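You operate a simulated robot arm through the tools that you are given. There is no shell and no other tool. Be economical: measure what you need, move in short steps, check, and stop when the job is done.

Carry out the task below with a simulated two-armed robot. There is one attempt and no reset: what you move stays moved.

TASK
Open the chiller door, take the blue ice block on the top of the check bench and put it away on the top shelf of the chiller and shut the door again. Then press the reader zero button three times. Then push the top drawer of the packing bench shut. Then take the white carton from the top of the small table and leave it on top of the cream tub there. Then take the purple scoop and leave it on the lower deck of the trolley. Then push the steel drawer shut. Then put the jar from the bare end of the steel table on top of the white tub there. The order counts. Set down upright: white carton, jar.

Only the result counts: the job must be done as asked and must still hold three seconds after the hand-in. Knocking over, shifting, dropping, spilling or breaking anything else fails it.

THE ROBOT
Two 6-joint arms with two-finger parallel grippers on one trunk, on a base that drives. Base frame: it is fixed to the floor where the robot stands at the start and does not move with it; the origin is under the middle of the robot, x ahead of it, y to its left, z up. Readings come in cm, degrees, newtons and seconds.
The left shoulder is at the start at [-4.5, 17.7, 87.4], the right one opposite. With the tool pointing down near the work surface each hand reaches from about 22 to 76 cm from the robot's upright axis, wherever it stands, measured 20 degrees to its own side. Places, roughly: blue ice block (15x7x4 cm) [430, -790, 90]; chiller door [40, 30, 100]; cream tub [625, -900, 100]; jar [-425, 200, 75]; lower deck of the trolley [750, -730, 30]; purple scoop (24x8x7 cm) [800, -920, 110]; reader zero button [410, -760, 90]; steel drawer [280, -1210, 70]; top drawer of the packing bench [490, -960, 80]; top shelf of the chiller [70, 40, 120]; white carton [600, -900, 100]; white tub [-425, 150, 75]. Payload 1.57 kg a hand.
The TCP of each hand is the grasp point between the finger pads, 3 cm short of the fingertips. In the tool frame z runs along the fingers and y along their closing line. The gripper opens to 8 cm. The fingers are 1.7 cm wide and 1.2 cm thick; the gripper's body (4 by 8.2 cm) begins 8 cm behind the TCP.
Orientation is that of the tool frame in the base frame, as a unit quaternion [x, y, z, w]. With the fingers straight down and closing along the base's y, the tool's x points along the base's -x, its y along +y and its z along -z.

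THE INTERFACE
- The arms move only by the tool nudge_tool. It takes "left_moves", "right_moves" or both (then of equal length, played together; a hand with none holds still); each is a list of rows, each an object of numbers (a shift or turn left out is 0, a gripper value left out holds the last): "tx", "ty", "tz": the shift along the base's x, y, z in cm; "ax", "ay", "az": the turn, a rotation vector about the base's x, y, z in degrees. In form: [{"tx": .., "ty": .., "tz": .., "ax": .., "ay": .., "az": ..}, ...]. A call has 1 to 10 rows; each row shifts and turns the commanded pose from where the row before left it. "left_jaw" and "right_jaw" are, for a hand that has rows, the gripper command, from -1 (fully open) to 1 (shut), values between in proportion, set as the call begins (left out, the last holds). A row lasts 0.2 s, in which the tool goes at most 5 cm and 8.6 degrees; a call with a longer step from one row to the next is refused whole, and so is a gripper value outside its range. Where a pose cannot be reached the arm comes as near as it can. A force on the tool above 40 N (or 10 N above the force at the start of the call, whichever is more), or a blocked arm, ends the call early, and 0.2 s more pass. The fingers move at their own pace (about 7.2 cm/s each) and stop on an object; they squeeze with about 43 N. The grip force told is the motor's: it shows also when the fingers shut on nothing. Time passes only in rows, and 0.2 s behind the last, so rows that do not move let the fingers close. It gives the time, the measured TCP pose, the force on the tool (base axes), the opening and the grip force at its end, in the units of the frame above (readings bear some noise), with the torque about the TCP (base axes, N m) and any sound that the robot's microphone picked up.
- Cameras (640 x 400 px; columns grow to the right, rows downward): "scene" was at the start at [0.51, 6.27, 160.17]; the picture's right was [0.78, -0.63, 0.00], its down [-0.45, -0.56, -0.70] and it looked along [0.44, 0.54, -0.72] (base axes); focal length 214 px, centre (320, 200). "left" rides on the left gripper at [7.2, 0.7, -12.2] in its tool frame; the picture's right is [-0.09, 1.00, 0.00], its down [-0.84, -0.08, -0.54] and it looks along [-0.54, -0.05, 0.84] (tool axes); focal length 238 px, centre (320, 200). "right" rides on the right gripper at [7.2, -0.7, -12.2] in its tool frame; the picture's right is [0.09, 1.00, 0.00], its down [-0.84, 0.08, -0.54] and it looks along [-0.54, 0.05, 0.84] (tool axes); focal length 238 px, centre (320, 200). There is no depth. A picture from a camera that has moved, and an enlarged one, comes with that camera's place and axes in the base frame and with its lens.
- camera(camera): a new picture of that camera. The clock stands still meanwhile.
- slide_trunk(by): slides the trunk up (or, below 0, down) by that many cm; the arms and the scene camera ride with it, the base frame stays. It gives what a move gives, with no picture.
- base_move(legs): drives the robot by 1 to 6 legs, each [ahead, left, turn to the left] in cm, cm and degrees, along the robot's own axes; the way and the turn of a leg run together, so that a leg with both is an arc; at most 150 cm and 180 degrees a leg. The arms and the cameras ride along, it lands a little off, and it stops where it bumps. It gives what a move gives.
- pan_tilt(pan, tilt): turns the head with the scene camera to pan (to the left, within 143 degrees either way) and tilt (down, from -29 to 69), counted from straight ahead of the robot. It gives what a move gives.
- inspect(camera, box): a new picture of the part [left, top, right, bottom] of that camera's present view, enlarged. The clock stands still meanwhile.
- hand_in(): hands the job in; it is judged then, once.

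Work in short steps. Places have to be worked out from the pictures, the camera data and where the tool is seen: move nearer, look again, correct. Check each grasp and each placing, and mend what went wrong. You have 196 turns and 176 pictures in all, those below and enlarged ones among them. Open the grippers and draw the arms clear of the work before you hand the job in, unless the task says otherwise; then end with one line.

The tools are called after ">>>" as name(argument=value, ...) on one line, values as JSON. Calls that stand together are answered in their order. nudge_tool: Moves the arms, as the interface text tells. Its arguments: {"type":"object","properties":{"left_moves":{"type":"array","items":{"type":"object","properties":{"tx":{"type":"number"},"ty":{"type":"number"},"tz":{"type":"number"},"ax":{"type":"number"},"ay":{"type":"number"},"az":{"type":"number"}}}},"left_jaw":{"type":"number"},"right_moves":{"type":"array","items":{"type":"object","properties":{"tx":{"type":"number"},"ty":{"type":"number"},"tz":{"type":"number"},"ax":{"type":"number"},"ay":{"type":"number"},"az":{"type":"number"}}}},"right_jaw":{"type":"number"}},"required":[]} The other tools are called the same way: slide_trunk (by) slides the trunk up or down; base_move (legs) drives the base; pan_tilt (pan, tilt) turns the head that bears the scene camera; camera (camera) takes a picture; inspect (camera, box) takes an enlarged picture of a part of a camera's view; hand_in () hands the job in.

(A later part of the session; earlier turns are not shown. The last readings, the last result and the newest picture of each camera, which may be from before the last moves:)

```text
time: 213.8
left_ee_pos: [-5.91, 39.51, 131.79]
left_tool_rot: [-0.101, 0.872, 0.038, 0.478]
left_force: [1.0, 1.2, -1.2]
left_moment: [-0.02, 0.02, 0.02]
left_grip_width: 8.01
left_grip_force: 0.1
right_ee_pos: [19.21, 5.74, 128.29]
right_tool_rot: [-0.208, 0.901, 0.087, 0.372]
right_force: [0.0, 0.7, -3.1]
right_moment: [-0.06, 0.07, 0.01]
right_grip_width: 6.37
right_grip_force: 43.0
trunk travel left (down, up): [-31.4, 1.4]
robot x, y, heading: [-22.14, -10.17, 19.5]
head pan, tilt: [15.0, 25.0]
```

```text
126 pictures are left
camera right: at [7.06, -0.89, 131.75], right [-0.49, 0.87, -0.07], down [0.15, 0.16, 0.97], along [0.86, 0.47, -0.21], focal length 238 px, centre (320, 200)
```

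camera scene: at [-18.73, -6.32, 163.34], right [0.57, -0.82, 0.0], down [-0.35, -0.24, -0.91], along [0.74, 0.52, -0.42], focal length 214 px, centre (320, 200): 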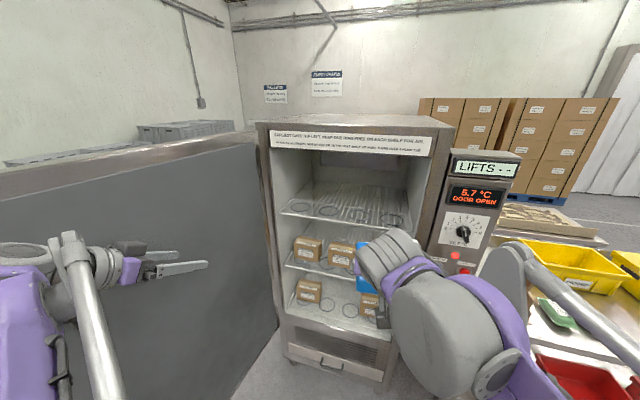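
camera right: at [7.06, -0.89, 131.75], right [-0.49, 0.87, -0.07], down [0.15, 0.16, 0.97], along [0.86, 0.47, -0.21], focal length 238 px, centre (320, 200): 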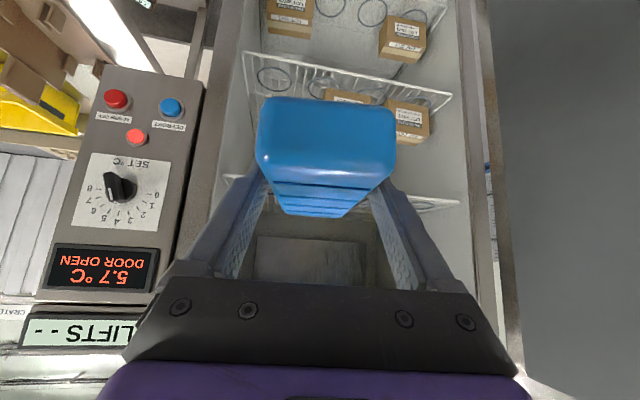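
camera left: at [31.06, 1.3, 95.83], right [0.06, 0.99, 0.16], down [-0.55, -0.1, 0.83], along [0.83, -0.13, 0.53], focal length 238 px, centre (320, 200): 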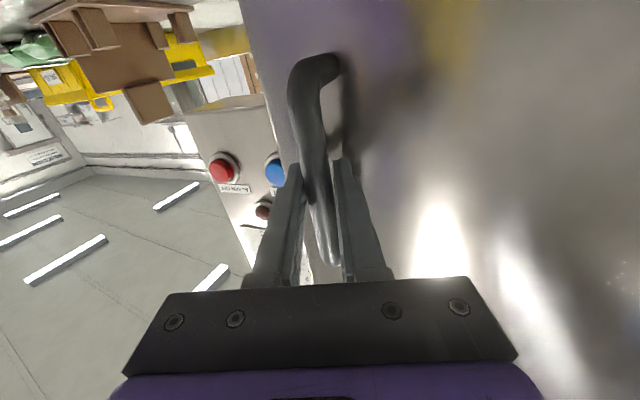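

The block is aimed at the right half of the top shelf, with its underside above the shelf edge. I drive forward 25 cm and look.

>>> base_move(legs=[[25, 0, 0]])

>>> camera(camera="right")

>>> camera(camera="scene")

```text
time: 215.6
left_ee_pos: [17.52, 47.7, 131.81]
left_tool_rot: [-0.103, 0.871, 0.04, 0.478]
left_force: [0.5, 0.2, 0.3]
left_moment: [0.03, 0.02, -0.03]
left_grip_width: 7.99
left_grip_force: 0.0
right_ee_pos: [42.42, 13.99, 128.29]
right_tool_rot: [-0.207, 0.9, 0.086, 0.374]
right_force: [1.1, 0.6, -3.2]
right_moment: [-0.03, 0.1, 0.03]
right_grip_width: 6.36
right_grip_force: 43.1
trunk travel left (down, up): [-31.4, 1.4]
robot x, y, heading: [1.3, -1.78, 19.8]
head pan, tilt: [15.0, 25.0]
```

```text
125 pictures are left
camera right: at [30.39, 7.33, 131.73], right [-0.49, 0.87, -0.06], down [0.15, 0.16, 0.97], along [0.86, 0.47, -0.21], focal length 238 px, centre (320, 200)
```

right: 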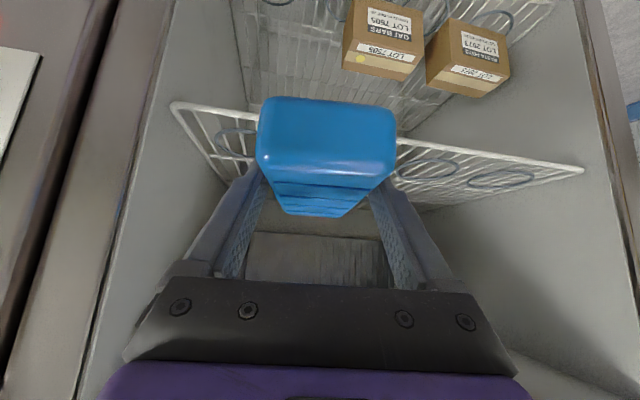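

```text
124 pictures are left
camera scene: at [4.57, 1.91, 163.32], right [0.57, -0.82, 0.0], down [-0.35, -0.24, -0.91], along [0.74, 0.52, -0.42], focal length 214 px, centre (320, 200)
```

scene: 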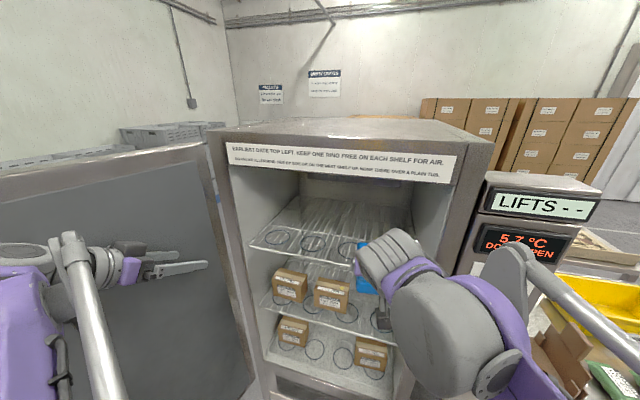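

Clearances look good. I push the hand 16 cm in, then lower gently until contact.

>>> nudge_tool(right_moves=[{"tx": 3, "ty": 1.03}, {"tx": 3, "ty": 1.03}, {"tx": 3, "ty": 1.03}, {"tx": 3, "ty": 1.03}, {"tx": 3.1, "ty": 1.07}, {}])

>>> nudge_tool(right_moves=[{"tz": -1}, {"tz": -1}, {"tz": -0.5}, {"tz": -0.5}])

>>> camera(camera="right")

>>> inspect(camera="scene", box=[220, 170, 440, 310])

```text
time: 217.0
left_ee_pos: [17.49, 47.79, 131.93]
left_tool_rot: [-0.102, 0.872, 0.04, 0.478]
left_force: [-0.2, 0.0, 0.3]
left_moment: [-0.01, 0.01, 0.0]
left_grip_width: 8.0
left_grip_force: 0.1
right_ee_pos: [57.55, 19.21, 128.3]
right_tool_rot: [-0.207, 0.9, 0.086, 0.373]
right_force: [0.4, 0.4, -3.1]
right_moment: [-0.02, 0.06, -0.02]
right_grip_width: 6.37
right_grip_force: 42.9
trunk travel left (down, up): [-31.4, 1.4]
robot x, y, heading: [1.38, -2.07, 19.9]
head pan, tilt: [15.0, 25.0]
```

```text
time: 218.0
left_ee_pos: [17.53, 47.81, 131.76]
left_tool_rot: [-0.101, 0.872, 0.038, 0.477]
left_force: [-0.1, -0.3, 0.0]
left_moment: [0.0, 0.01, 0.01]
left_grip_width: 8.01
left_grip_force: 0.1
right_ee_pos: [57.57, 19.14, 125.39]
right_tool_rot: [-0.208, 0.901, 0.086, 0.372]
right_force: [-0.7, 0.3, -4.0]
right_moment: [-0.03, 0.11, 0.03]
right_grip_width: 6.37
right_grip_force: 43.2
trunk travel left (down, up): [-31.4, 1.4]
robot x, y, heading: [1.09, -1.88, 19.9]
head pan, tilt: [15.0, 25.0]
```

```text
123 pictures are left
camera right: at [45.58, 12.56, 128.74], right [-0.49, 0.87, -0.06], down [0.15, 0.16, 0.97], along [0.86, 0.47, -0.21], focal length 238 px, centre (320, 200)
```

right: 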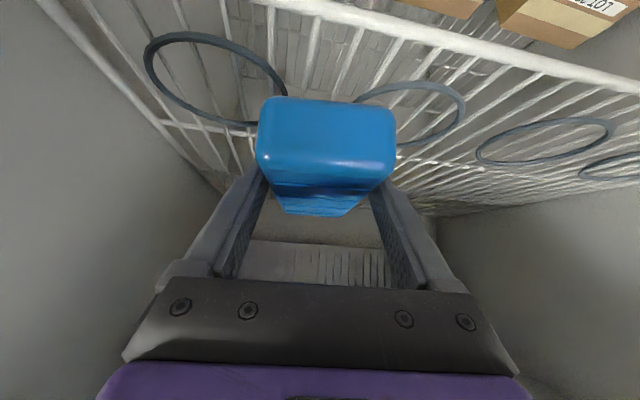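

```text
2.86 times, centred on (330, 240) of scene
camera zoom: at [4.67, 1.98, 163.34], right [0.57, -0.82, 0.0], down [-0.35, -0.24, -0.91], along [0.74, 0.52, -0.42], focal length 613 px, centre (291, 86)
```

zoom: 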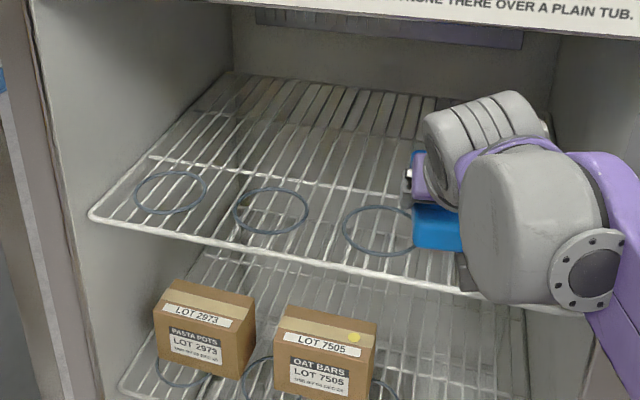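

Not yet in contact. I keep lowering in small steps.

>>> nudge_tool(right_moves=[{"tz": -0.5}, {"tz": -0.4}, {"tz": -0.3}])

>>> nudge_tool(right_moves=[{"tz": -0.3}, {"tz": -0.3}])

>>> inspect(camera="scene", box=[330, 200, 440, 310])

```text
time: 218.8
left_ee_pos: [17.54, 47.89, 131.87]
left_tool_rot: [-0.102, 0.872, 0.04, 0.478]
left_force: [0.3, -0.9, -0.1]
left_moment: [0.0, 0.03, 0.04]
left_grip_width: 8.01
left_grip_force: 0.2
right_ee_pos: [57.72, 19.16, 124.03]
right_tool_rot: [-0.208, 0.9, 0.086, 0.373]
right_force: [0.6, 0.3, -2.6]
right_moment: [-0.02, 0.08, -0.02]
right_grip_width: 6.37
right_grip_force: 43.2
trunk travel left (down, up): [-31.4, 1.4]
robot x, y, heading: [1.42, -1.75, 19.7]
head pan, tilt: [15.0, 25.0]
```

```text
time: 219.4
left_ee_pos: [17.52, 47.85, 131.94]
left_tool_rot: [-0.101, 0.872, 0.038, 0.478]
left_force: [-0.3, -0.6, 0.1]
left_moment: [-0.04, 0.03, 0.05]
left_grip_width: 8.0
left_grip_force: 0.2
right_ee_pos: [57.54, 19.09, 123.41]
right_tool_rot: [-0.208, 0.9, 0.086, 0.372]
right_force: [-0.6, -0.4, -2.7]
right_moment: [-0.04, 0.09, -0.03]
right_grip_width: 6.37
right_grip_force: 43.1
trunk travel left (down, up): [-31.4, 1.4]
robot x, y, heading: [1.4, -1.86, 19.6]
head pan, tilt: [15.0, 25.0]
```

```text
3.64 times, centred on (385, 255) of scene
camera zoom: at [4.67, 1.98, 163.34], right [0.57, -0.82, 0.0], down [-0.35, -0.24, -0.91], along [0.74, 0.52, -0.42], focal length 780 px, centre (84, 0)
```

zoom: 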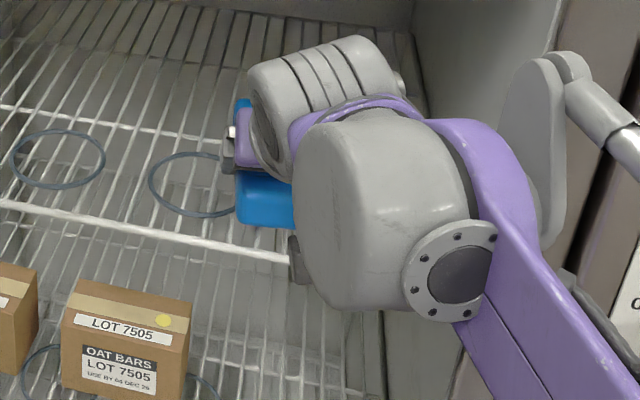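

>>> nudge_tool(right_moves=[{"tz": -0.4}, {"tz": -0.4}])

>>> nudge_tool(right_moves=[{"tz": -0.4}, {"tz": -0.4}])

```text
time: 220.0
left_ee_pos: [17.55, 47.99, 131.94]
left_tool_rot: [-0.101, 0.872, 0.039, 0.478]
left_force: [-0.4, 0.2, -0.3]
left_moment: [0.03, -0.03, 0.04]
left_grip_width: 8.0
left_grip_force: 0.1
right_ee_pos: [57.65, 19.19, 122.68]
right_tool_rot: [-0.207, 0.901, 0.085, 0.372]
right_force: [0.3, 0.2, -3.0]
right_moment: [-0.05, 0.06, 0.01]
right_grip_width: 6.35
right_grip_force: 43.3
trunk travel left (down, up): [-31.4, 1.4]
robot x, y, heading: [1.47, -1.44, 19.7]
head pan, tilt: [15.0, 25.0]
```

```text
time: 220.6
left_ee_pos: [17.62, 47.94, 131.83]
left_tool_rot: [-0.102, 0.872, 0.039, 0.477]
left_force: [0.0, -0.2, 0.1]
left_moment: [0.0, -0.04, 0.01]
left_grip_width: 8.01
left_grip_force: 0.0
right_ee_pos: [57.61, 19.19, 121.73]
right_tool_rot: [-0.208, 0.901, 0.086, 0.372]
right_force: [-0.5, -0.8, -3.7]
right_moment: [-0.07, 0.07, 0.0]
right_grip_width: 6.4
right_grip_force: 43.3
trunk travel left (down, up): [-31.4, 1.4]
robot x, y, heading: [1.39, -1.89, 19.8]
head pan, tilt: [15.0, 25.0]
```

>>> camera(camera="right")

>>> nudge_tool(right_moves=[{"tz": -0.4}, {"tz": -0.4}])

>>> nudge_tool(right_moves=[{"tz": -0.4}, {"tz": -0.4}])

```text
120 pictures are left
camera right: at [45.57, 12.57, 125.33], right [-0.49, 0.87, -0.06], down [0.15, 0.16, 0.97], along [0.86, 0.47, -0.21], focal length 238 px, centre (320, 200)
```

right: 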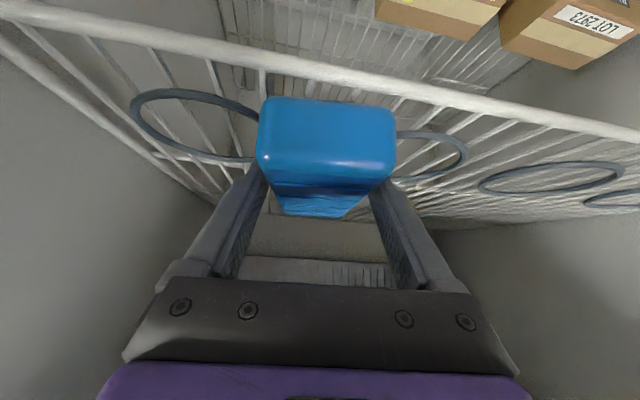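

```text
time: 221.2
left_ee_pos: [17.53, 47.84, 131.96]
left_tool_rot: [-0.102, 0.871, 0.039, 0.478]
left_force: [-0.1, -0.7, 0.8]
left_moment: [0.03, 0.0, -0.02]
left_grip_width: 8.0
left_grip_force: 0.1
right_ee_pos: [57.57, 19.06, 121.31]
right_tool_rot: [-0.208, 0.899, 0.087, 0.375]
right_force: [5.8, -0.2, 22.2]
right_moment: [0.3, -0.62, -0.01]
right_grip_width: 6.37
right_grip_force: 43.3
trunk travel left (down, up): [-31.4, 1.4]
robot x, y, heading: [0.9, -1.69, 19.9]
head pan, tilt: [15.0, 25.0]
```

```text
time: 221.8
left_ee_pos: [17.34, 47.77, 131.85]
left_tool_rot: [-0.103, 0.872, 0.04, 0.478]
left_force: [-0.5, 0.2, 0.6]
left_moment: [0.02, 0.04, 0.02]
left_grip_width: 8.01
left_grip_force: 0.1
right_ee_pos: [57.38, 19.08, 120.73]
right_tool_rot: [-0.208, 0.899, 0.088, 0.375]
right_force: [-0.9, -2.8, 21.0]
right_moment: [-0.3, 0.83, 0.13]
right_grip_width: 6.35
right_grip_force: 43.1
trunk travel left (down, up): [-31.4, 1.4]
robot x, y, heading: [1.2, -1.63, 19.8]
head pan, tilt: [15.0, 25.0]
stopped in row 2 (right hand): the force on the tool passed its limit at 46 N (the readings are from after the stop); the commanded pose is now the measured one
```

Contact with the shelf. I relieve slightly, then open and draw straight back along the tool axis.

>>> nudge_tool(right_moves=[{"tz": 0.3}, {}])

>>> nudge_tool(right_moves=[{}, {}, {}], right_jaw=-1)

>>> camera(camera="right")

```text
time: 222.4
left_ee_pos: [17.47, 47.82, 131.75]
left_tool_rot: [-0.101, 0.872, 0.038, 0.478]
left_force: [-0.2, 0.3, 0.7]
left_moment: [0.01, 0.01, 0.0]
left_grip_width: 8.0
left_grip_force: 0.1
right_ee_pos: [57.65, 19.3, 120.71]
right_tool_rot: [-0.208, 0.9, 0.087, 0.373]
right_force: [-0.8, -0.4, -0.2]
right_moment: [0.15, -0.12, 0.07]
right_grip_width: 6.4
right_grip_force: 42.7
trunk travel left (down, up): [-31.4, 1.4]
robot x, y, heading: [1.23, -2.15, 19.8]
head pan, tilt: [15.0, 25.0]
```

```text
time: 223.2
left_ee_pos: [17.5, 47.95, 131.76]
left_tool_rot: [-0.101, 0.872, 0.038, 0.478]
left_force: [0.8, 1.2, -0.3]
left_moment: [0.06, -0.01, -0.03]
left_grip_width: 8.0
left_grip_force: 0.1
right_ee_pos: [57.6, 19.08, 120.91]
right_tool_rot: [-0.207, 0.9, 0.086, 0.374]
right_force: [-0.6, -0.1, 0.2]
right_moment: [-0.03, 0.0, -0.03]
right_grip_width: 8.0
right_grip_force: 0.0
trunk travel left (down, up): [-31.4, 1.4]
robot x, y, heading: [1.14, -2.27, 19.8]
head pan, tilt: [15.0, 25.0]
```

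```text
119 pictures are left
camera right: at [45.55, 12.56, 124.27], right [-0.5, 0.87, -0.06], down [0.15, 0.16, 0.98], along [0.86, 0.47, -0.21], focal length 238 px, centre (320, 200)
```

right: 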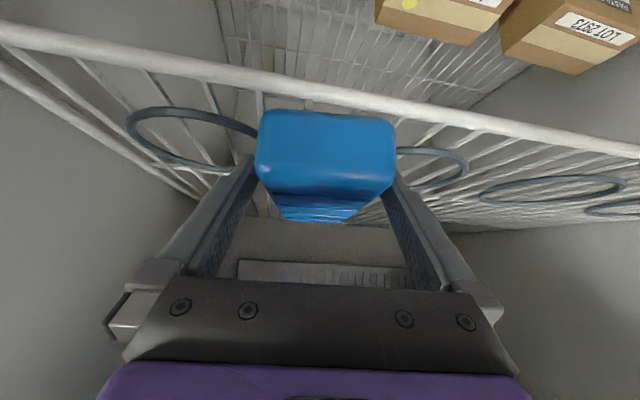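

The block rests on the shelf. I withdraw the hand up-and-back, then straight out.

>>> nudge_tool(right_moves=[{"tx": -1.9, "ty": -0.9, "tz": 2.1}, {"tx": -1.9, "ty": -0.9, "tz": 2.1}, {"tx": -1.9, "ty": -0.8, "tz": 2.1}, {"tx": -3.8, "ty": -1.3}, {"tx": -3.8, "ty": -1.3}, {"tx": -3.8, "ty": -1.3}])

>>> base_move(legs=[[-22, 0, 0]])

>>> camera(camera="scene")

>>> camera(camera="right")

```text
time: 224.6
left_ee_pos: [17.4, 47.76, 131.88]
left_tool_rot: [-0.102, 0.871, 0.039, 0.479]
left_force: [0.7, -0.3, -1.6]
left_moment: [-0.01, 0.0, 0.04]
left_grip_width: 8.01
left_grip_force: 0.0
right_ee_pos: [40.54, 12.55, 127.26]
right_tool_rot: [-0.209, 0.899, 0.087, 0.374]
right_force: [0.0, -0.6, -0.1]
right_moment: [0.02, -0.01, 0.03]
right_grip_width: 8.02
right_grip_force: 0.1
trunk travel left (down, up): [-31.4, 1.4]
robot x, y, heading: [0.87, -2.0, 19.9]
head pan, tilt: [15.0, 25.0]
```

```text
time: 226.3
left_ee_pos: [-3.17, 40.42, 131.9]
left_tool_rot: [-0.102, 0.871, 0.039, 0.478]
left_force: [-0.1, 0.2, 0.8]
left_moment: [-0.01, 0.02, 0.02]
left_grip_width: 8.0
left_grip_force: 0.1
right_ee_pos: [19.96, 5.15, 127.27]
right_tool_rot: [-0.207, 0.9, 0.086, 0.373]
right_force: [0.0, -0.1, -1.1]
right_moment: [-0.02, -0.03, -0.02]
right_grip_width: 7.99
right_grip_force: 0.1
trunk travel left (down, up): [-31.4, 1.4]
robot x, y, heading: [-19.09, -9.11, 19.5]
head pan, tilt: [15.0, 25.0]
```

```text
118 pictures are left
camera scene: at [-16.08, -5.48, 163.36], right [0.57, -0.82, 0.0], down [-0.35, -0.24, -0.91], along [0.74, 0.52, -0.42], focal length 214 px, centre (320, 200)
```

scene: 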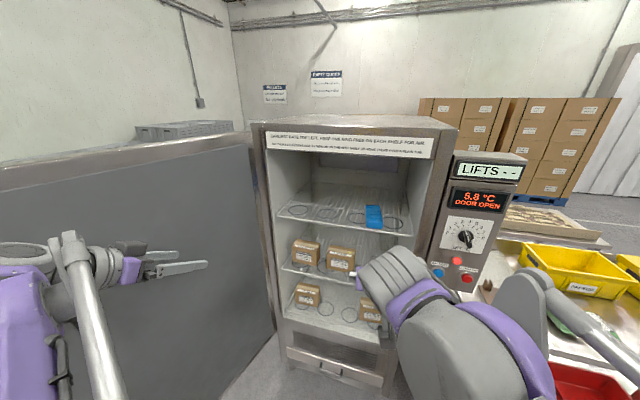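

```text
117 pictures are left
camera right: at [7.81, -1.4, 130.62], right [-0.49, 0.87, -0.06], down [0.15, 0.16, 0.98], along [0.86, 0.47, -0.21], focal length 238 px, centre (320, 200)
```

right: 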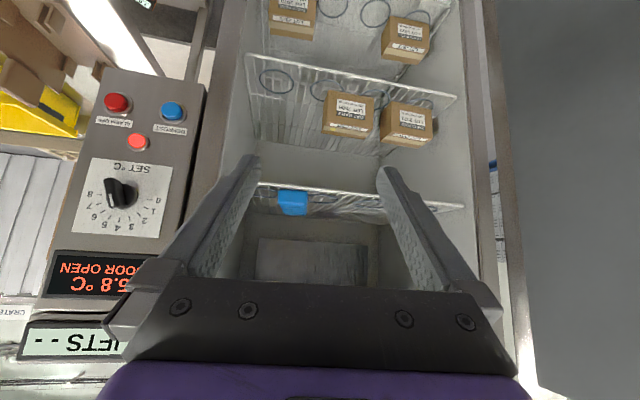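

>>> inspect(camera="scene", box=[265, 140, 425, 260])

```text
3.33 times, centred on (345, 200) of scene
camera zoom: at [-16.08, -5.48, 163.36], right [0.57, -0.82, 0.0], down [-0.35, -0.24, -0.91], along [0.74, 0.52, -0.42], focal length 715 px, centre (237, 200)
```

zoom: 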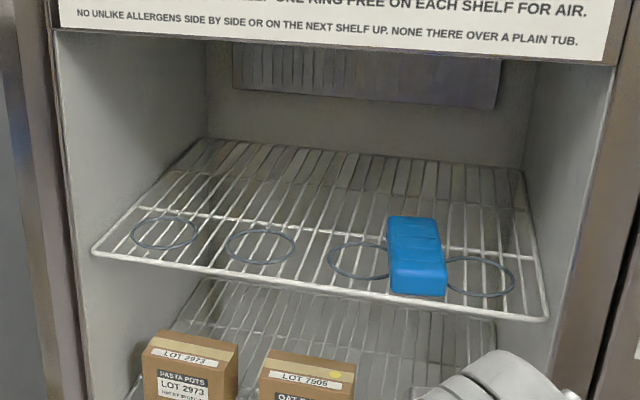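

The block lies flat on the top shelf. To shut the door (now ~108° open, free edge near (−34, 57)), I back off and come round its free edge with the left hand held horizontal.

>>> base_move(legs=[[-26, 0, 0], [0, 0, -19.5], [-36, 26, 0]])

>>> nudge_tool(left_moves=[{"tz": -3.5}, {"tz": -3.5}, {"tz": -3.5, "tx": 2}, {"ay": -6, "tx": 2}, {"ay": -6, "tx": 2}, {"ay": -6, "tx": 2}, {"ay": -6}, {"ay": -6}])

>>> pan_tilt(pan=35, tilt=30)

>>> camera(camera="scene")

```text
time: 231.7
left_ee_pos: [-47.83, 49.36, 131.78]
left_tool_rot: [0.049, 0.876, -0.042, 0.478]
left_force: [-0.3, 1.2, -0.2]
left_moment: [-0.01, 0.0, 0.0]
left_grip_width: 8.01
left_grip_force: 0.1
right_ee_pos: [-38.02, 8.41, 127.15]
right_tool_rot: [-0.05, 0.922, 0.021, 0.383]
right_force: [0.4, -0.4, 0.9]
right_moment: [-0.02, 0.0, 0.01]
right_grip_width: 8.0
right_grip_force: 0.1
trunk travel left (down, up): [-31.4, 1.4]
robot x, y, heading: [-80.21, 7.62, -0.3]
head pan, tilt: [15.0, 25.0]
```

```text
time: 233.5
left_ee_pos: [-39.68, 49.33, 121.38]
left_tool_rot: [0.059, 0.723, -0.029, 0.688]
left_force: [-0.9, -0.4, -0.3]
left_moment: [-0.01, -0.02, 0.02]
left_grip_width: 8.01
left_grip_force: 0.0
right_ee_pos: [-37.91, 8.45, 127.16]
right_tool_rot: [-0.05, 0.922, 0.021, 0.383]
right_force: [-0.4, 0.5, 0.3]
right_moment: [0.02, -0.03, 0.02]
right_grip_width: 8.01
right_grip_force: 0.0
trunk travel left (down, up): [-31.4, 1.4]
robot x, y, heading: [-79.59, 8.25, 0.3]
head pan, tilt: [15.0, 25.0]
```

```text
time: 234.3
left_ee_pos: [-39.82, 49.35, 121.18]
left_tool_rot: [0.059, 0.722, -0.03, 0.688]
left_force: [1.0, 0.4, 0.5]
left_moment: [0.01, -0.03, -0.03]
left_grip_width: 7.98
left_grip_force: 0.0
right_ee_pos: [-37.87, 8.37, 127.09]
right_tool_rot: [-0.05, 0.922, 0.021, 0.383]
right_force: [0.3, 0.4, 0.7]
right_moment: [0.02, 0.0, 0.0]
right_grip_width: 8.02
right_grip_force: 0.1
trunk travel left (down, up): [-31.4, 1.4]
robot x, y, heading: [-79.53, 7.96, -0.1]
head pan, tilt: [35.0, 30.0]
```

```text
115 pictures are left
camera scene: at [-76.94, 13.2, 162.54], right [0.57, -0.82, 0.0], down [-0.41, -0.29, -0.87], along [0.71, 0.5, -0.5], focal length 214 px, centre (320, 200)
```

scene: 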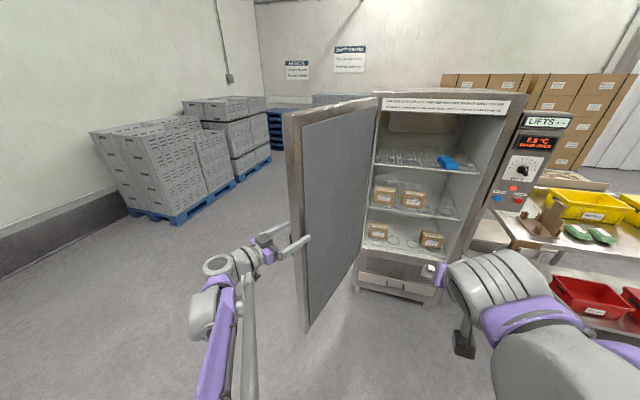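

The hand is just short of the door's edge. I move it left past the edge, then drive forward so it sits behind the outer face.

>>> nudge_tool(left_moves=[{"tx": -4}, {"ty": 4}, {"ty": 4}, {"ty": 4}, {"ty": 4}, {"ty": 4}])

>>> camera(camera="left")

>>> camera(camera="scene")

```text
time: 235.7
left_ee_pos: [-43.97, 69.55, 121.16]
left_tool_rot: [0.058, 0.723, -0.029, 0.688]
left_force: [0.6, -0.4, -0.1]
left_moment: [0.04, 0.0, 0.0]
left_grip_width: 8.0
left_grip_force: 0.0
right_ee_pos: [-37.95, 8.57, 127.24]
right_tool_rot: [-0.051, 0.922, 0.021, 0.383]
right_force: [-0.5, 0.4, -0.1]
right_moment: [0.01, -0.03, -0.01]
right_grip_width: 8.01
right_grip_force: 0.0
trunk travel left (down, up): [-31.4, 1.4]
robot x, y, heading: [-79.81, 8.12, -0.0]
head pan, tilt: [35.0, 30.0]
```

```text
114 pictures are left
camera left: at [-56.19, 71.92, 114.64], right [0.13, 0.98, 0.13], down [-0.51, -0.05, 0.86], along [0.85, -0.18, 0.49], focal length 238 px, centre (320, 200)
```

left: 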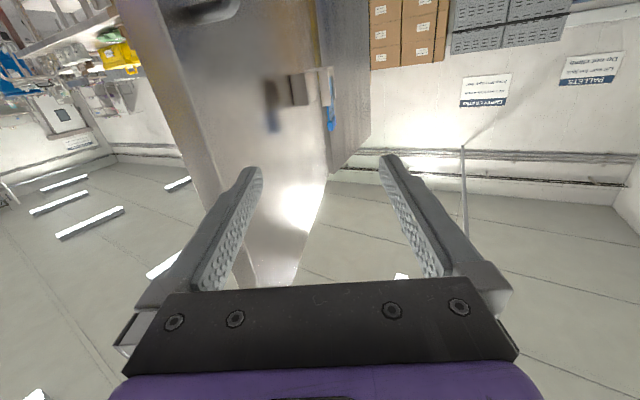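

```text
113 pictures are left
camera scene: at [-76.93, 13.37, 162.54], right [0.57, -0.82, 0.0], down [-0.41, -0.29, -0.87], along [0.71, 0.5, -0.5], focal length 214 px, centre (320, 200)
```

scene: 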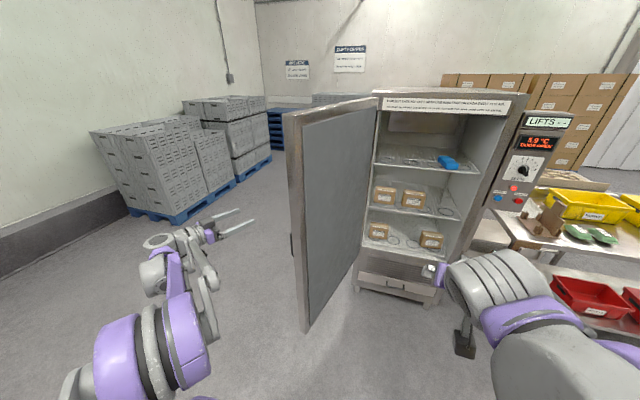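

The hand is outside the door's outer face. I drive forward 15 cm, then pull the edge to the right with the arm.

>>> base_move(legs=[[15, 0, 0]])

>>> nudge_tool(left_moves=[{"ty": -1.5}, {"ty": -1.5}, {"ty": -1.5}, {"ty": -1.5}, {"ty": -1.5}, {"ty": -1.5}, {"ty": -1.5}, {"ty": -1.5}, {"ty": -1.5}, {"ty": -1.5}], left_jaw=1)

>>> nudge_tool(left_moves=[{"ty": -1.5}, {"ty": -1.5}, {"ty": -1.5}, {"ty": -1.5}, {"ty": -1.5}, {"ty": -1.5}, {"ty": -1.5}, {"ty": -1.5}, {"ty": -1.5}, {"ty": -1.5}])

>>> camera(camera="scene")

```text
time: 237.1
left_ee_pos: [-29.24, 69.27, 121.24]
left_tool_rot: [0.06, 0.723, -0.029, 0.688]
left_force: [0.1, -0.2, 0.0]
left_moment: [-0.03, -0.02, -0.01]
left_grip_width: 8.01
left_grip_force: 0.0
right_ee_pos: [-23.41, 8.48, 127.11]
right_tool_rot: [-0.05, 0.922, 0.021, 0.383]
right_force: [0.4, -0.2, -0.1]
right_moment: [-0.01, 0.0, 0.0]
right_grip_width: 8.02
right_grip_force: 0.1
trunk travel left (down, up): [-31.4, 1.4]
robot x, y, heading: [-64.9, 7.96, -0.0]
head pan, tilt: [35.0, 30.0]
```

```text
time: 239.3
left_ee_pos: [-29.02, 54.17, 121.35]
left_tool_rot: [0.059, 0.723, -0.029, 0.688]
left_force: [0.2, 0.0, 0.4]
left_moment: [0.0, 0.0, 0.01]
left_grip_width: 0.01
left_grip_force: 21.1
right_ee_pos: [-23.12, 8.28, 127.06]
right_tool_rot: [-0.051, 0.922, 0.022, 0.383]
right_force: [0.8, -0.2, -0.6]
right_moment: [0.03, -0.02, 0.0]
right_grip_width: 8.0
right_grip_force: 0.2
trunk travel left (down, up): [-31.4, 1.4]
robot x, y, heading: [-64.94, 7.89, -0.2]
head pan, tilt: [35.0, 30.0]
```

```text
time: 241.3
left_ee_pos: [-25.25, 43.61, 123.12]
left_tool_rot: [0.069, 0.722, -0.041, 0.688]
left_force: [-0.6, 0.4, -0.4]
left_moment: [0.0, -0.02, 0.0]
left_grip_width: 0.01
left_grip_force: 21.2
right_ee_pos: [-23.16, 8.22, 127.18]
right_tool_rot: [-0.05, 0.922, 0.02, 0.384]
right_force: [0.3, -0.1, -0.2]
right_moment: [0.01, -0.03, 0.04]
right_grip_width: 8.02
right_grip_force: 0.1
trunk travel left (down, up): [-31.4, 1.4]
robot x, y, heading: [-64.76, 8.04, 0.2]
head pan, tilt: [35.0, 30.0]
stopped in row 10 (left hand): the arm was blocked; the commanded pose is now the measured one
```

```text
112 pictures are left
camera scene: at [-62.16, 13.2, 162.54], right [0.57, -0.82, 0.0], down [-0.41, -0.29, -0.87], along [0.71, 0.5, -0.5], focal length 214 px, centre (320, 200)
```

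scene: 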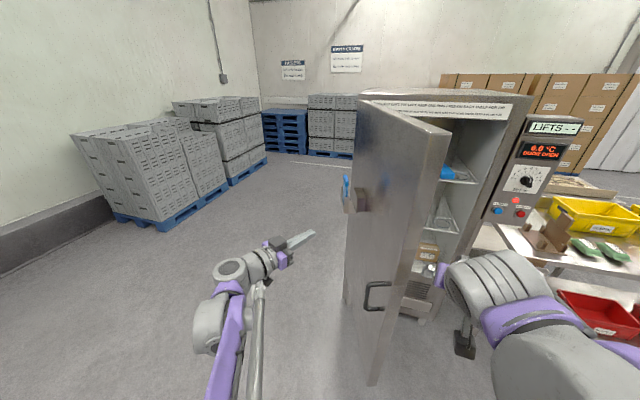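

The door swung on to ~65° open. I retract the right hand a bit, shift right so the left fist faces the door face, and drive forward to push.

>>> nudge_tool(right_moves=[{"tx": -4, "ty": -3}, {"tx": -4, "ty": -3}, {"tx": -4, "ty": -3}])

>>> base_move(legs=[[0, -16, 0], [30, 0, 0]])

>>> camera(camera="scene")

```text
time: 242.1
left_ee_pos: [-25.26, 43.71, 123.2]
left_tool_rot: [0.068, 0.722, -0.038, 0.687]
left_force: [0.0, 0.5, 0.5]
left_moment: [0.0, -0.02, 0.01]
left_grip_width: 0.0
left_grip_force: 20.6
right_ee_pos: [-35.2, -0.66, 127.22]
right_tool_rot: [-0.05, 0.922, 0.022, 0.383]
right_force: [0.0, -0.1, 0.2]
right_moment: [-0.01, -0.04, 0.04]
right_grip_width: 8.0
right_grip_force: 0.1
trunk travel left (down, up): [-31.4, 1.4]
robot x, y, heading: [-64.85, 8.04, 0.2]
head pan, tilt: [35.0, 30.0]
```

```text
time: 245.8
left_ee_pos: [4.94, 27.71, 123.19]
left_tool_rot: [0.067, 0.722, -0.039, 0.688]
left_force: [-1.0, 0.9, -0.5]
left_moment: [-0.01, -0.01, 0.02]
left_grip_width: 0.01
left_grip_force: 21.1
right_ee_pos: [-4.96, -16.5, 127.21]
right_tool_rot: [-0.05, 0.922, 0.02, 0.383]
right_force: [0.7, 0.2, 1.2]
right_moment: [-0.01, -0.02, 0.02]
right_grip_width: 8.0
right_grip_force: 0.0
trunk travel left (down, up): [-31.4, 1.4]
robot x, y, heading: [-34.74, -7.89, -0.0]
head pan, tilt: [35.0, 30.0]
```

```text
111 pictures are left
camera scene: at [-32.09, -2.82, 162.53], right [0.57, -0.82, 0.0], down [-0.41, -0.29, -0.87], along [0.71, 0.5, -0.5], focal length 214 px, centre (320, 200)
```

scene: 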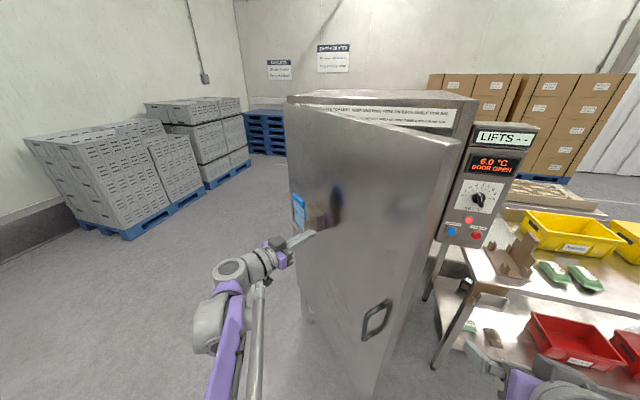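

The fist is close to the card holder. I back off slightly, shift right to a plain part of the door, and push.

>>> base_move(legs=[[-6, 0, 0], [0, -14, 0], [12, 0, 0]])

>>> camera(camera="scene")

```text
time: 249.1
left_ee_pos: [10.64, 13.64, 123.17]
left_tool_rot: [0.068, 0.722, -0.039, 0.688]
left_force: [0.0, 0.9, 1.0]
left_moment: [-0.01, -0.03, -0.01]
left_grip_width: 0.02
left_grip_force: 21.6
right_ee_pos: [0.69, -30.61, 127.13]
right_tool_rot: [-0.05, 0.922, 0.021, 0.383]
right_force: [-0.1, -0.1, -0.5]
right_moment: [-0.04, -0.02, -0.02]
right_grip_width: 7.98
right_grip_force: 0.0
trunk travel left (down, up): [-31.4, 1.4]
robot x, y, heading: [-29.23, -22.17, 0.3]
head pan, tilt: [35.0, 30.0]
```

```text
110 pictures are left
camera scene: at [-26.34, -16.85, 162.52], right [0.57, -0.82, 0.0], down [-0.41, -0.29, -0.87], along [0.71, 0.5, -0.5], focal length 214 px, centre (320, 200)
```

scene: 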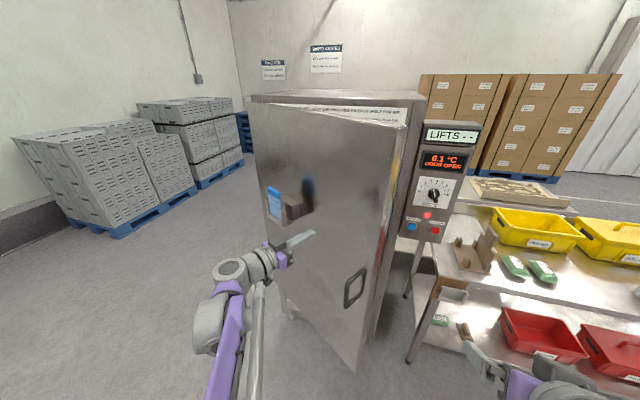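

Good contact spot. I keep pushing forward.

>>> base_move(legs=[[15, -1, 0]])

>>> nudge_tool(left_moves=[{"tx": 1.5}, {"tx": 1.5}, {"tx": 1.5}, {"tx": 1.5}, {"tx": 1.5}, {"tx": 1.5}, {"tx": 1.5}, {"tx": 1.5}])

>>> camera(camera="scene")

```text
time: 250.5
left_ee_pos: [25.54, 12.79, 123.13]
left_tool_rot: [0.068, 0.722, -0.039, 0.687]
left_force: [0.2, -1.1, -0.8]
left_moment: [0.03, -0.03, -0.03]
left_grip_width: 0.02
left_grip_force: 21.7
right_ee_pos: [15.64, -31.56, 127.18]
right_tool_rot: [-0.051, 0.922, 0.021, 0.382]
right_force: [0.3, -0.6, 1.8]
right_moment: [-0.03, 0.04, 0.03]
right_grip_width: 8.04
right_grip_force: 0.1
trunk travel left (down, up): [-31.4, 1.4]
robot x, y, heading: [-14.33, -23.0, 0.4]
head pan, tilt: [35.0, 30.0]
```

```text
time: 252.3
left_ee_pos: [37.6, 12.85, 123.23]
left_tool_rot: [0.067, 0.721, -0.04, 0.688]
left_force: [-1.0, 0.2, 0.1]
left_moment: [-0.01, 0.01, -0.01]
left_grip_width: 0.0
left_grip_force: 21.3
right_ee_pos: [15.69, -31.6, 127.18]
right_tool_rot: [-0.051, 0.922, 0.021, 0.383]
right_force: [0.3, 0.4, -0.8]
right_moment: [0.0, 0.02, 0.0]
right_grip_width: 7.98
right_grip_force: 0.0
trunk travel left (down, up): [-31.4, 1.4]
robot x, y, heading: [-14.14, -23.19, -0.0]
head pan, tilt: [35.0, 30.0]
```

```text
109 pictures are left
camera scene: at [-11.28, -17.81, 162.54], right [0.57, -0.82, 0.0], down [-0.41, -0.29, -0.87], along [0.71, 0.5, -0.5], focal length 214 px, centre (320, 200)
```

scene: 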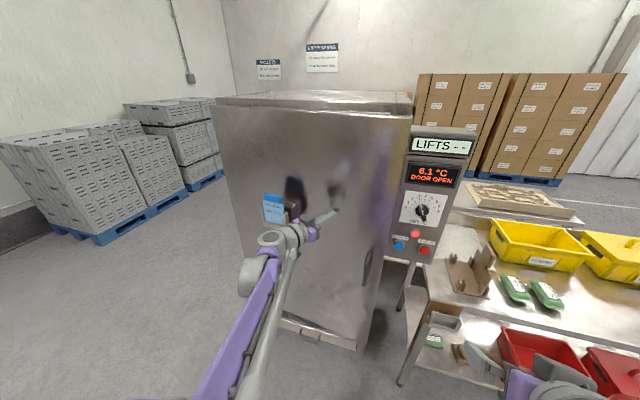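

Nearly shut; the display still says DOOR OPEN. I push the rest until it resists.

>>> nudge_tool(left_moves=[{"tx": 1}, {"tx": 1}, {"tx": 1}, {"tx": 1}, {"tx": 1}, {"tx": 1}, {"tx": 1}])

>>> inspect(camera="scene", box=[200, 70, 500, 370])

```text
time: 253.9
left_ee_pos: [44.09, 12.78, 123.16]
left_tool_rot: [0.068, 0.722, -0.038, 0.688]
left_force: [-28.3, -4.0, -12.9]
left_moment: [-0.05, 0.25, 0.03]
left_grip_width: 0.0
left_grip_force: 21.2
right_ee_pos: [15.4, -31.55, 127.25]
right_tool_rot: [-0.051, 0.922, 0.021, 0.384]
right_force: [-0.5, 0.6, 0.3]
right_moment: [-0.01, -0.02, 0.01]
right_grip_width: 8.0
right_grip_force: 0.0
trunk travel left (down, up): [-31.4, 1.4]
robot x, y, heading: [-14.22, -22.8, 0.4]
head pan, tilt: [35.0, 30.0]
```

```text
1.33 times, centred on (350, 220) of scene
camera zoom: at [-11.86, -17.83, 162.5], right [0.58, -0.82, 0.0], down [-0.41, -0.29, -0.87], along [0.71, 0.5, -0.5], focal length 286 px, centre (280, 173)
```

zoom: 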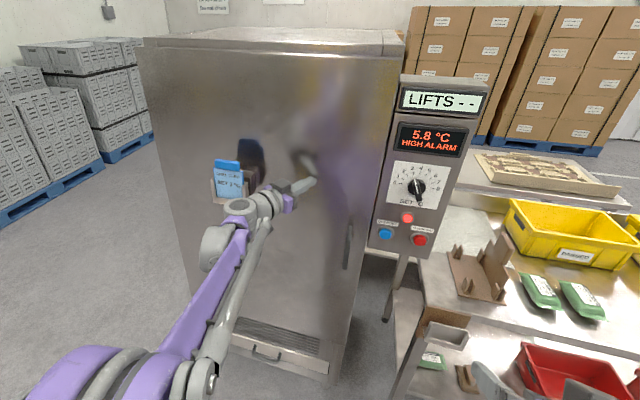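

The door is shut (the display dropped to 5.8 °C and no longer says open). I retract the left hand and travel back to the check bench the same way.

>>> nudge_tool(left_moves=[{"tx": -4}, {"tx": -4}, {"tx": -4}, {"tx": -4}])

>>> base_move(legs=[[-14, 0, 0], [0, 0, 18.4], [24, -40, 0], [0, -150, 0], [0, -150, 0]])

>>> pan_tilt(pan=-85, tilt=25)

>>> camera(camera="scene")

```text
time: 254.9
left_ee_pos: [28.5, 12.66, 123.14]
left_tool_rot: [0.068, 0.722, -0.039, 0.688]
left_force: [0.3, -0.5, -0.1]
left_moment: [0.0, 0.0, -0.01]
left_grip_width: 0.0
left_grip_force: 21.5
right_ee_pos: [15.68, -31.73, 127.21]
right_tool_rot: [-0.051, 0.922, 0.022, 0.384]
right_force: [-0.2, 0.2, -0.1]
right_moment: [0.0, -0.06, 0.0]
right_grip_width: 7.99
right_grip_force: 0.0
trunk travel left (down, up): [-31.4, 1.4]
robot x, y, heading: [-14.07, -23.26, -0.1]
head pan, tilt: [35.0, 30.0]
```

```text
time: 286.7
left_ee_pos: [131.84, -291.92, 123.13]
left_tool_rot: [-0.039, 0.724, 0.063, 0.685]
left_force: [-0.4, -0.1, -0.5]
left_moment: [-0.03, 0.02, 0.03]
left_grip_width: 0.0
left_grip_force: 21.0
right_ee_pos: [132.48, -338.05, 127.23]
right_tool_rot: [-0.186, 0.904, 0.077, 0.376]
right_force: [0.4, 0.5, 0.4]
right_moment: [0.02, 0.0, 0.01]
right_grip_width: 8.01
right_grip_force: 0.0
trunk travel left (down, up): [-31.4, 1.4]
robot x, y, heading: [101.14, -338.42, 17.1]
head pan, tilt: [35.0, 30.0]
```

```text
time: 288.7
left_ee_pos: [131.87, -291.85, 123.16]
left_tool_rot: [-0.04, 0.724, 0.062, 0.686]
left_force: [0.1, 0.8, -0.5]
left_moment: [0.03, 0.0, -0.02]
left_grip_width: 0.0
left_grip_force: 21.2
right_ee_pos: [132.48, -338.15, 127.15]
right_tool_rot: [-0.185, 0.905, 0.076, 0.376]
right_force: [0.3, -0.5, 0.3]
right_moment: [0.02, -0.02, -0.01]
right_grip_width: 8.01
right_grip_force: 0.0
trunk travel left (down, up): [-31.4, 1.4]
robot x, y, heading: [101.0, -338.72, 16.9]
head pan, tilt: [-85.0, 25.0]
```

```text
107 pictures are left
camera scene: at [100.44, -348.37, 163.34], right [-0.93, -0.37, 0.0], down [-0.16, 0.39, -0.91], along [0.34, -0.84, -0.42], focal length 214 px, centre (320, 200)
```

scene: 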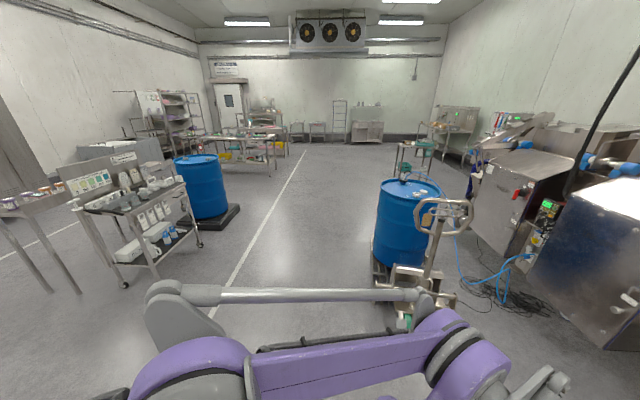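

Clear lane. I continue right.

>>> base_move(legs=[[0, 0, 1.5], [10, -150, 0], [5, -150, 0], [0, -150, 0], [0, -52, 0]])

>>> pan_tilt(pan=0, tilt=30)

>>> camera(camera="scene")

```text
refused: leg 2 is longer than a leg can be; nothing moved
```

```text
time: 290.3
left_ee_pos: [131.99, -291.87, 123.13]
left_tool_rot: [-0.038, 0.724, 0.061, 0.686]
left_force: [-0.6, 0.4, 0.5]
left_moment: [0.02, 0.0, -0.02]
left_grip_width: 0.02
left_grip_force: 20.8
right_ee_pos: [132.48, -337.99, 127.2]
right_tool_rot: [-0.186, 0.905, 0.078, 0.375]
right_force: [0.0, 0.0, 0.7]
right_moment: [0.02, 0.01, 0.01]
right_grip_width: 7.98
right_grip_force: 0.0
trunk travel left (down, up): [-31.4, 1.4]
robot x, y, heading: [101.06, -338.73, 17.1]
head pan, tilt: [0.0, 30.0]
```

```text
106 pictures are left
camera scene: at [105.64, -337.19, 162.54], right [0.29, -0.96, 0.0], down [-0.48, -0.15, -0.87], along [0.83, 0.25, -0.5], focal length 214 px, centre (320, 200)
```

scene: 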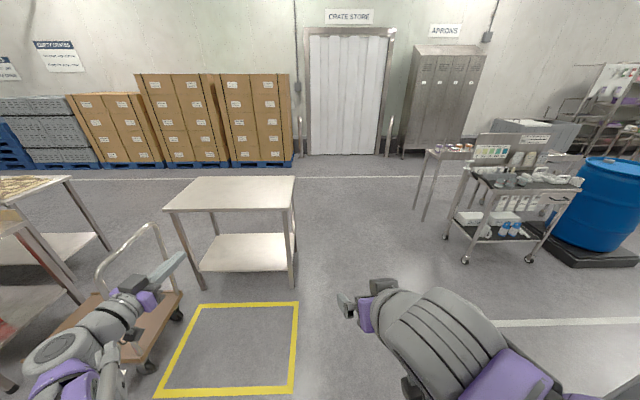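

The leg was just over length; I resend with shorter legs.

>>> base_move(legs=[[0, 0, 1.5], [10, -145, 0], [5, -145, 0], [0, -145, 0], [0, -68, 0]])

>>> camera(camera="scene")

```text
time: 334.4
left_ee_pos: [310.04, -759.08, 123.19]
left_tool_rot: [-0.06, 0.722, 0.082, 0.684]
left_force: [0.0, -0.6, 0.8]
left_moment: [0.01, 0.01, 0.0]
left_grip_width: 0.01
left_grip_force: 21.2
right_ee_pos: [313.33, -805.14, 127.2]
right_tool_rot: [-0.212, 0.899, 0.088, 0.373]
right_force: [-0.2, 0.4, 0.2]
right_moment: [0.02, 0.0, 0.03]
right_grip_width: 8.01
right_grip_force: 0.0
trunk travel left (down, up): [-31.4, 1.4]
robot x, y, heading: [282.44, -807.24, 20.4]
head pan, tilt: [0.0, 30.0]
```

```text
105 pictures are left
camera scene: at [286.45, -805.85, 162.54], right [0.35, -0.94, 0.0], down [-0.47, -0.17, -0.87], along [0.81, 0.3, -0.5], focal length 214 px, centre (320, 200)
```

scene: 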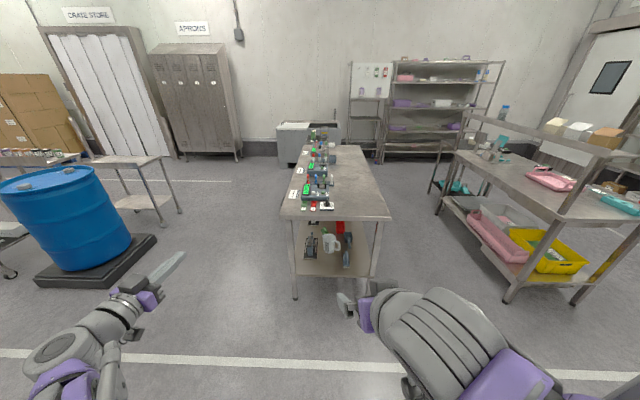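

Three readers sit on the bench; the one matching (410, −760) is the nearest. I drive up to the bench end.

>>> base_move(legs=[[76, -6, -2]])

>>> nudge_tool(left_moves=[{"ax": -2.5, "ay": 7.6}, {"ax": -2.5, "ay": 7.6}, {"ax": -2.5, "ay": 7.6, "tz": 2}, {"ax": -2.5, "ay": 7.6, "tz": 2}, {"ax": -2.5, "ay": 7.6, "tz": 2}, {"ax": -2.5, "ay": 7.6, "tx": 1, "ty": -3}, {"ax": -2.5, "ay": 7.6, "tx": 1, "ty": -3}, {"ax": -2.5, "ay": 7.6, "tx": 1, "ty": -3}, {"ax": -2.5, "ay": 7.6, "tx": 1, "ty": -3}, {"ax": -2.5, "ay": 7.6, "tx": 1, "ty": -3}])

>>> camera(camera="left")

```text
time: 338.5
left_ee_pos: [385.07, -740.62, 123.21]
left_tool_rot: [-0.048, 0.723, 0.071, 0.685]
left_force: [-0.1, 0.3, -0.7]
left_moment: [0.0, 0.02, 0.0]
left_grip_width: 0.01
left_grip_force: 21.5
right_ee_pos: [386.71, -787.01, 127.08]
right_tool_rot: [-0.196, 0.903, 0.082, 0.374]
right_force: [0.4, -0.2, -1.0]
right_moment: [0.0, 0.02, 0.02]
right_grip_width: 8.01
right_grip_force: 0.1
trunk travel left (down, up): [-31.4, 1.4]
robot x, y, heading: [355.56, -788.29, 18.2]
head pan, tilt: [0.0, 30.0]
```

```text
time: 340.7
left_ee_pos: [390.07, -755.74, 129.32]
left_tool_rot: [-0.132, 0.987, -0.062, 0.072]
left_force: [0.4, -0.4, -0.7]
left_moment: [-0.01, -0.01, -0.01]
left_grip_width: 0.01
left_grip_force: 21.3
right_ee_pos: [386.92, -786.83, 127.13]
right_tool_rot: [-0.197, 0.902, 0.083, 0.374]
right_force: [0.6, 0.7, 0.6]
right_moment: [-0.01, 0.02, -0.03]
right_grip_width: 8.0
right_grip_force: 0.2
trunk travel left (down, up): [-31.4, 1.4]
robot x, y, heading: [355.88, -788.52, 18.3]
head pan, tilt: [0.0, 30.0]
```

```text
104 pictures are left
camera left: at [381.18, -755.82, 140.16], right [-0.16, 0.98, -0.13], down [0.73, 0.21, 0.65], along [0.66, 0.01, -0.75], focal length 238 px, centre (320, 200)
```

left: 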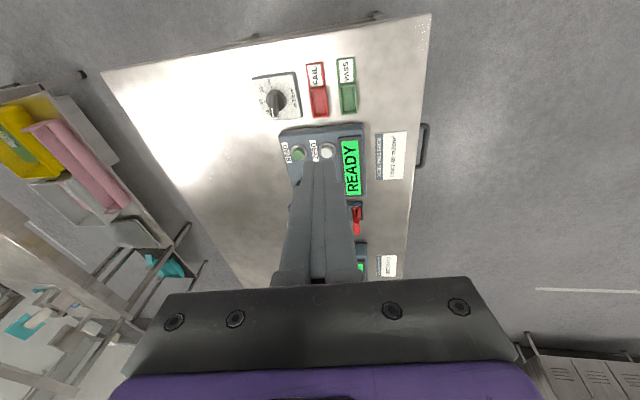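

The ZERO button (beside READ) is near (407, −756, ~95). I straighten the tool, move above it, and look closer.

>>> nudge_tool(left_moves=[{"ax": 3, "ay": 4.5, "tx": 3}, {"ax": 3, "ay": 4.5, "tx": 3}, {"tx": 3, "tz": -3}, {"tx": 3, "tz": -3}, {"tx": 2, "tz": -4}, {"tz": -4}, {"tz": -4}])

>>> camera(camera="left")

```text
time: 342.3
left_ee_pos: [404.03, -755.92, 111.18]
left_tool_rot: [-0.133, 0.991, 0.0, 0.003]
left_force: [0.6, -0.5, -0.2]
left_moment: [0.05, -0.02, 0.0]
left_grip_width: 0.0
left_grip_force: 21.1
right_ee_pos: [386.67, -786.87, 127.25]
right_tool_rot: [-0.198, 0.902, 0.082, 0.374]
right_force: [-0.3, -1.0, -0.7]
right_moment: [-0.03, -0.02, 0.02]
right_grip_width: 8.0
right_grip_force: 0.1
trunk travel left (down, up): [-31.4, 1.4]
robot x, y, heading: [355.61, -787.72, 18.5]
head pan, tilt: [0.0, 30.0]
```

```text
103 pictures are left
camera left: at [396.87, -757.08, 123.25], right [-0.17, 0.99, 0.0], down [0.83, 0.14, 0.55], along [0.54, 0.09, -0.84], focal length 238 px, centre (320, 200)
```

left: 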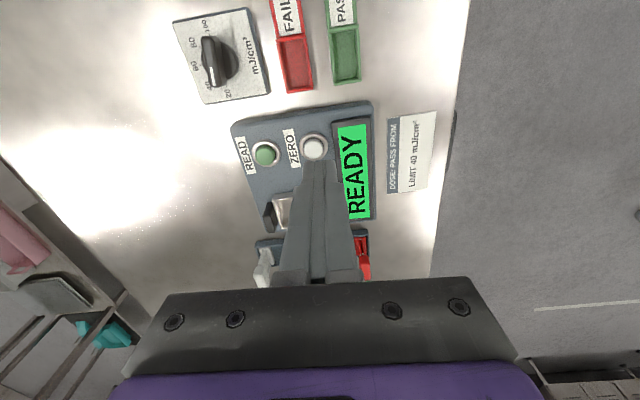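

I centre the closed fingertips over ZERO and descend carefully.

>>> nudge_tool(left_moves=[{"tx": 3.3, "ty": -0.2}, {"tz": -4}, {"tz": -3}])

>>> inspect(camera="left", box=[200, 60, 440, 260])

```text
time: 343.1
left_ee_pos: [407.45, -755.87, 104.14]
left_tool_rot: [-0.133, 0.991, 0.0, 0.003]
left_force: [-0.6, 0.3, -0.2]
left_moment: [-0.01, 0.04, 0.0]
left_grip_width: 0.0
left_grip_force: 21.2
right_ee_pos: [386.66, -786.84, 127.24]
right_tool_rot: [-0.196, 0.902, 0.082, 0.375]
right_force: [-0.3, 0.8, -0.5]
right_moment: [0.0, 0.01, 0.03]
right_grip_width: 8.01
right_grip_force: 0.0
trunk travel left (down, up): [-31.4, 1.4]
robot x, y, heading: [355.51, -788.25, 18.5]
head pan, tilt: [0.0, 30.0]
```

```text
2.00 times, centred on (320, 160) of left
camera zoom: at [400.26, -757.15, 116.26], right [-0.17, 0.99, 0.0], down [0.83, 0.14, 0.55], along [0.54, 0.09, -0.84], focal length 477 px, centre (320, 280)
```

zoom: 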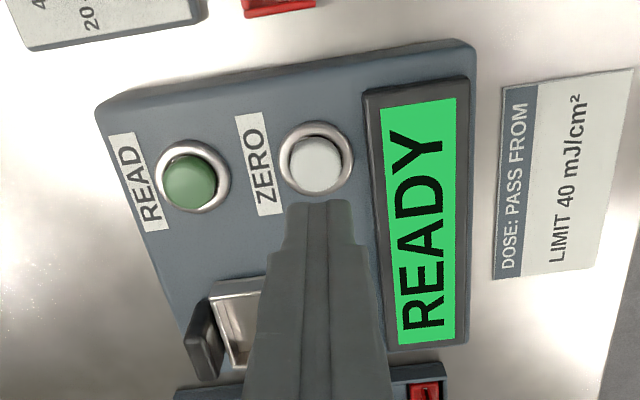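

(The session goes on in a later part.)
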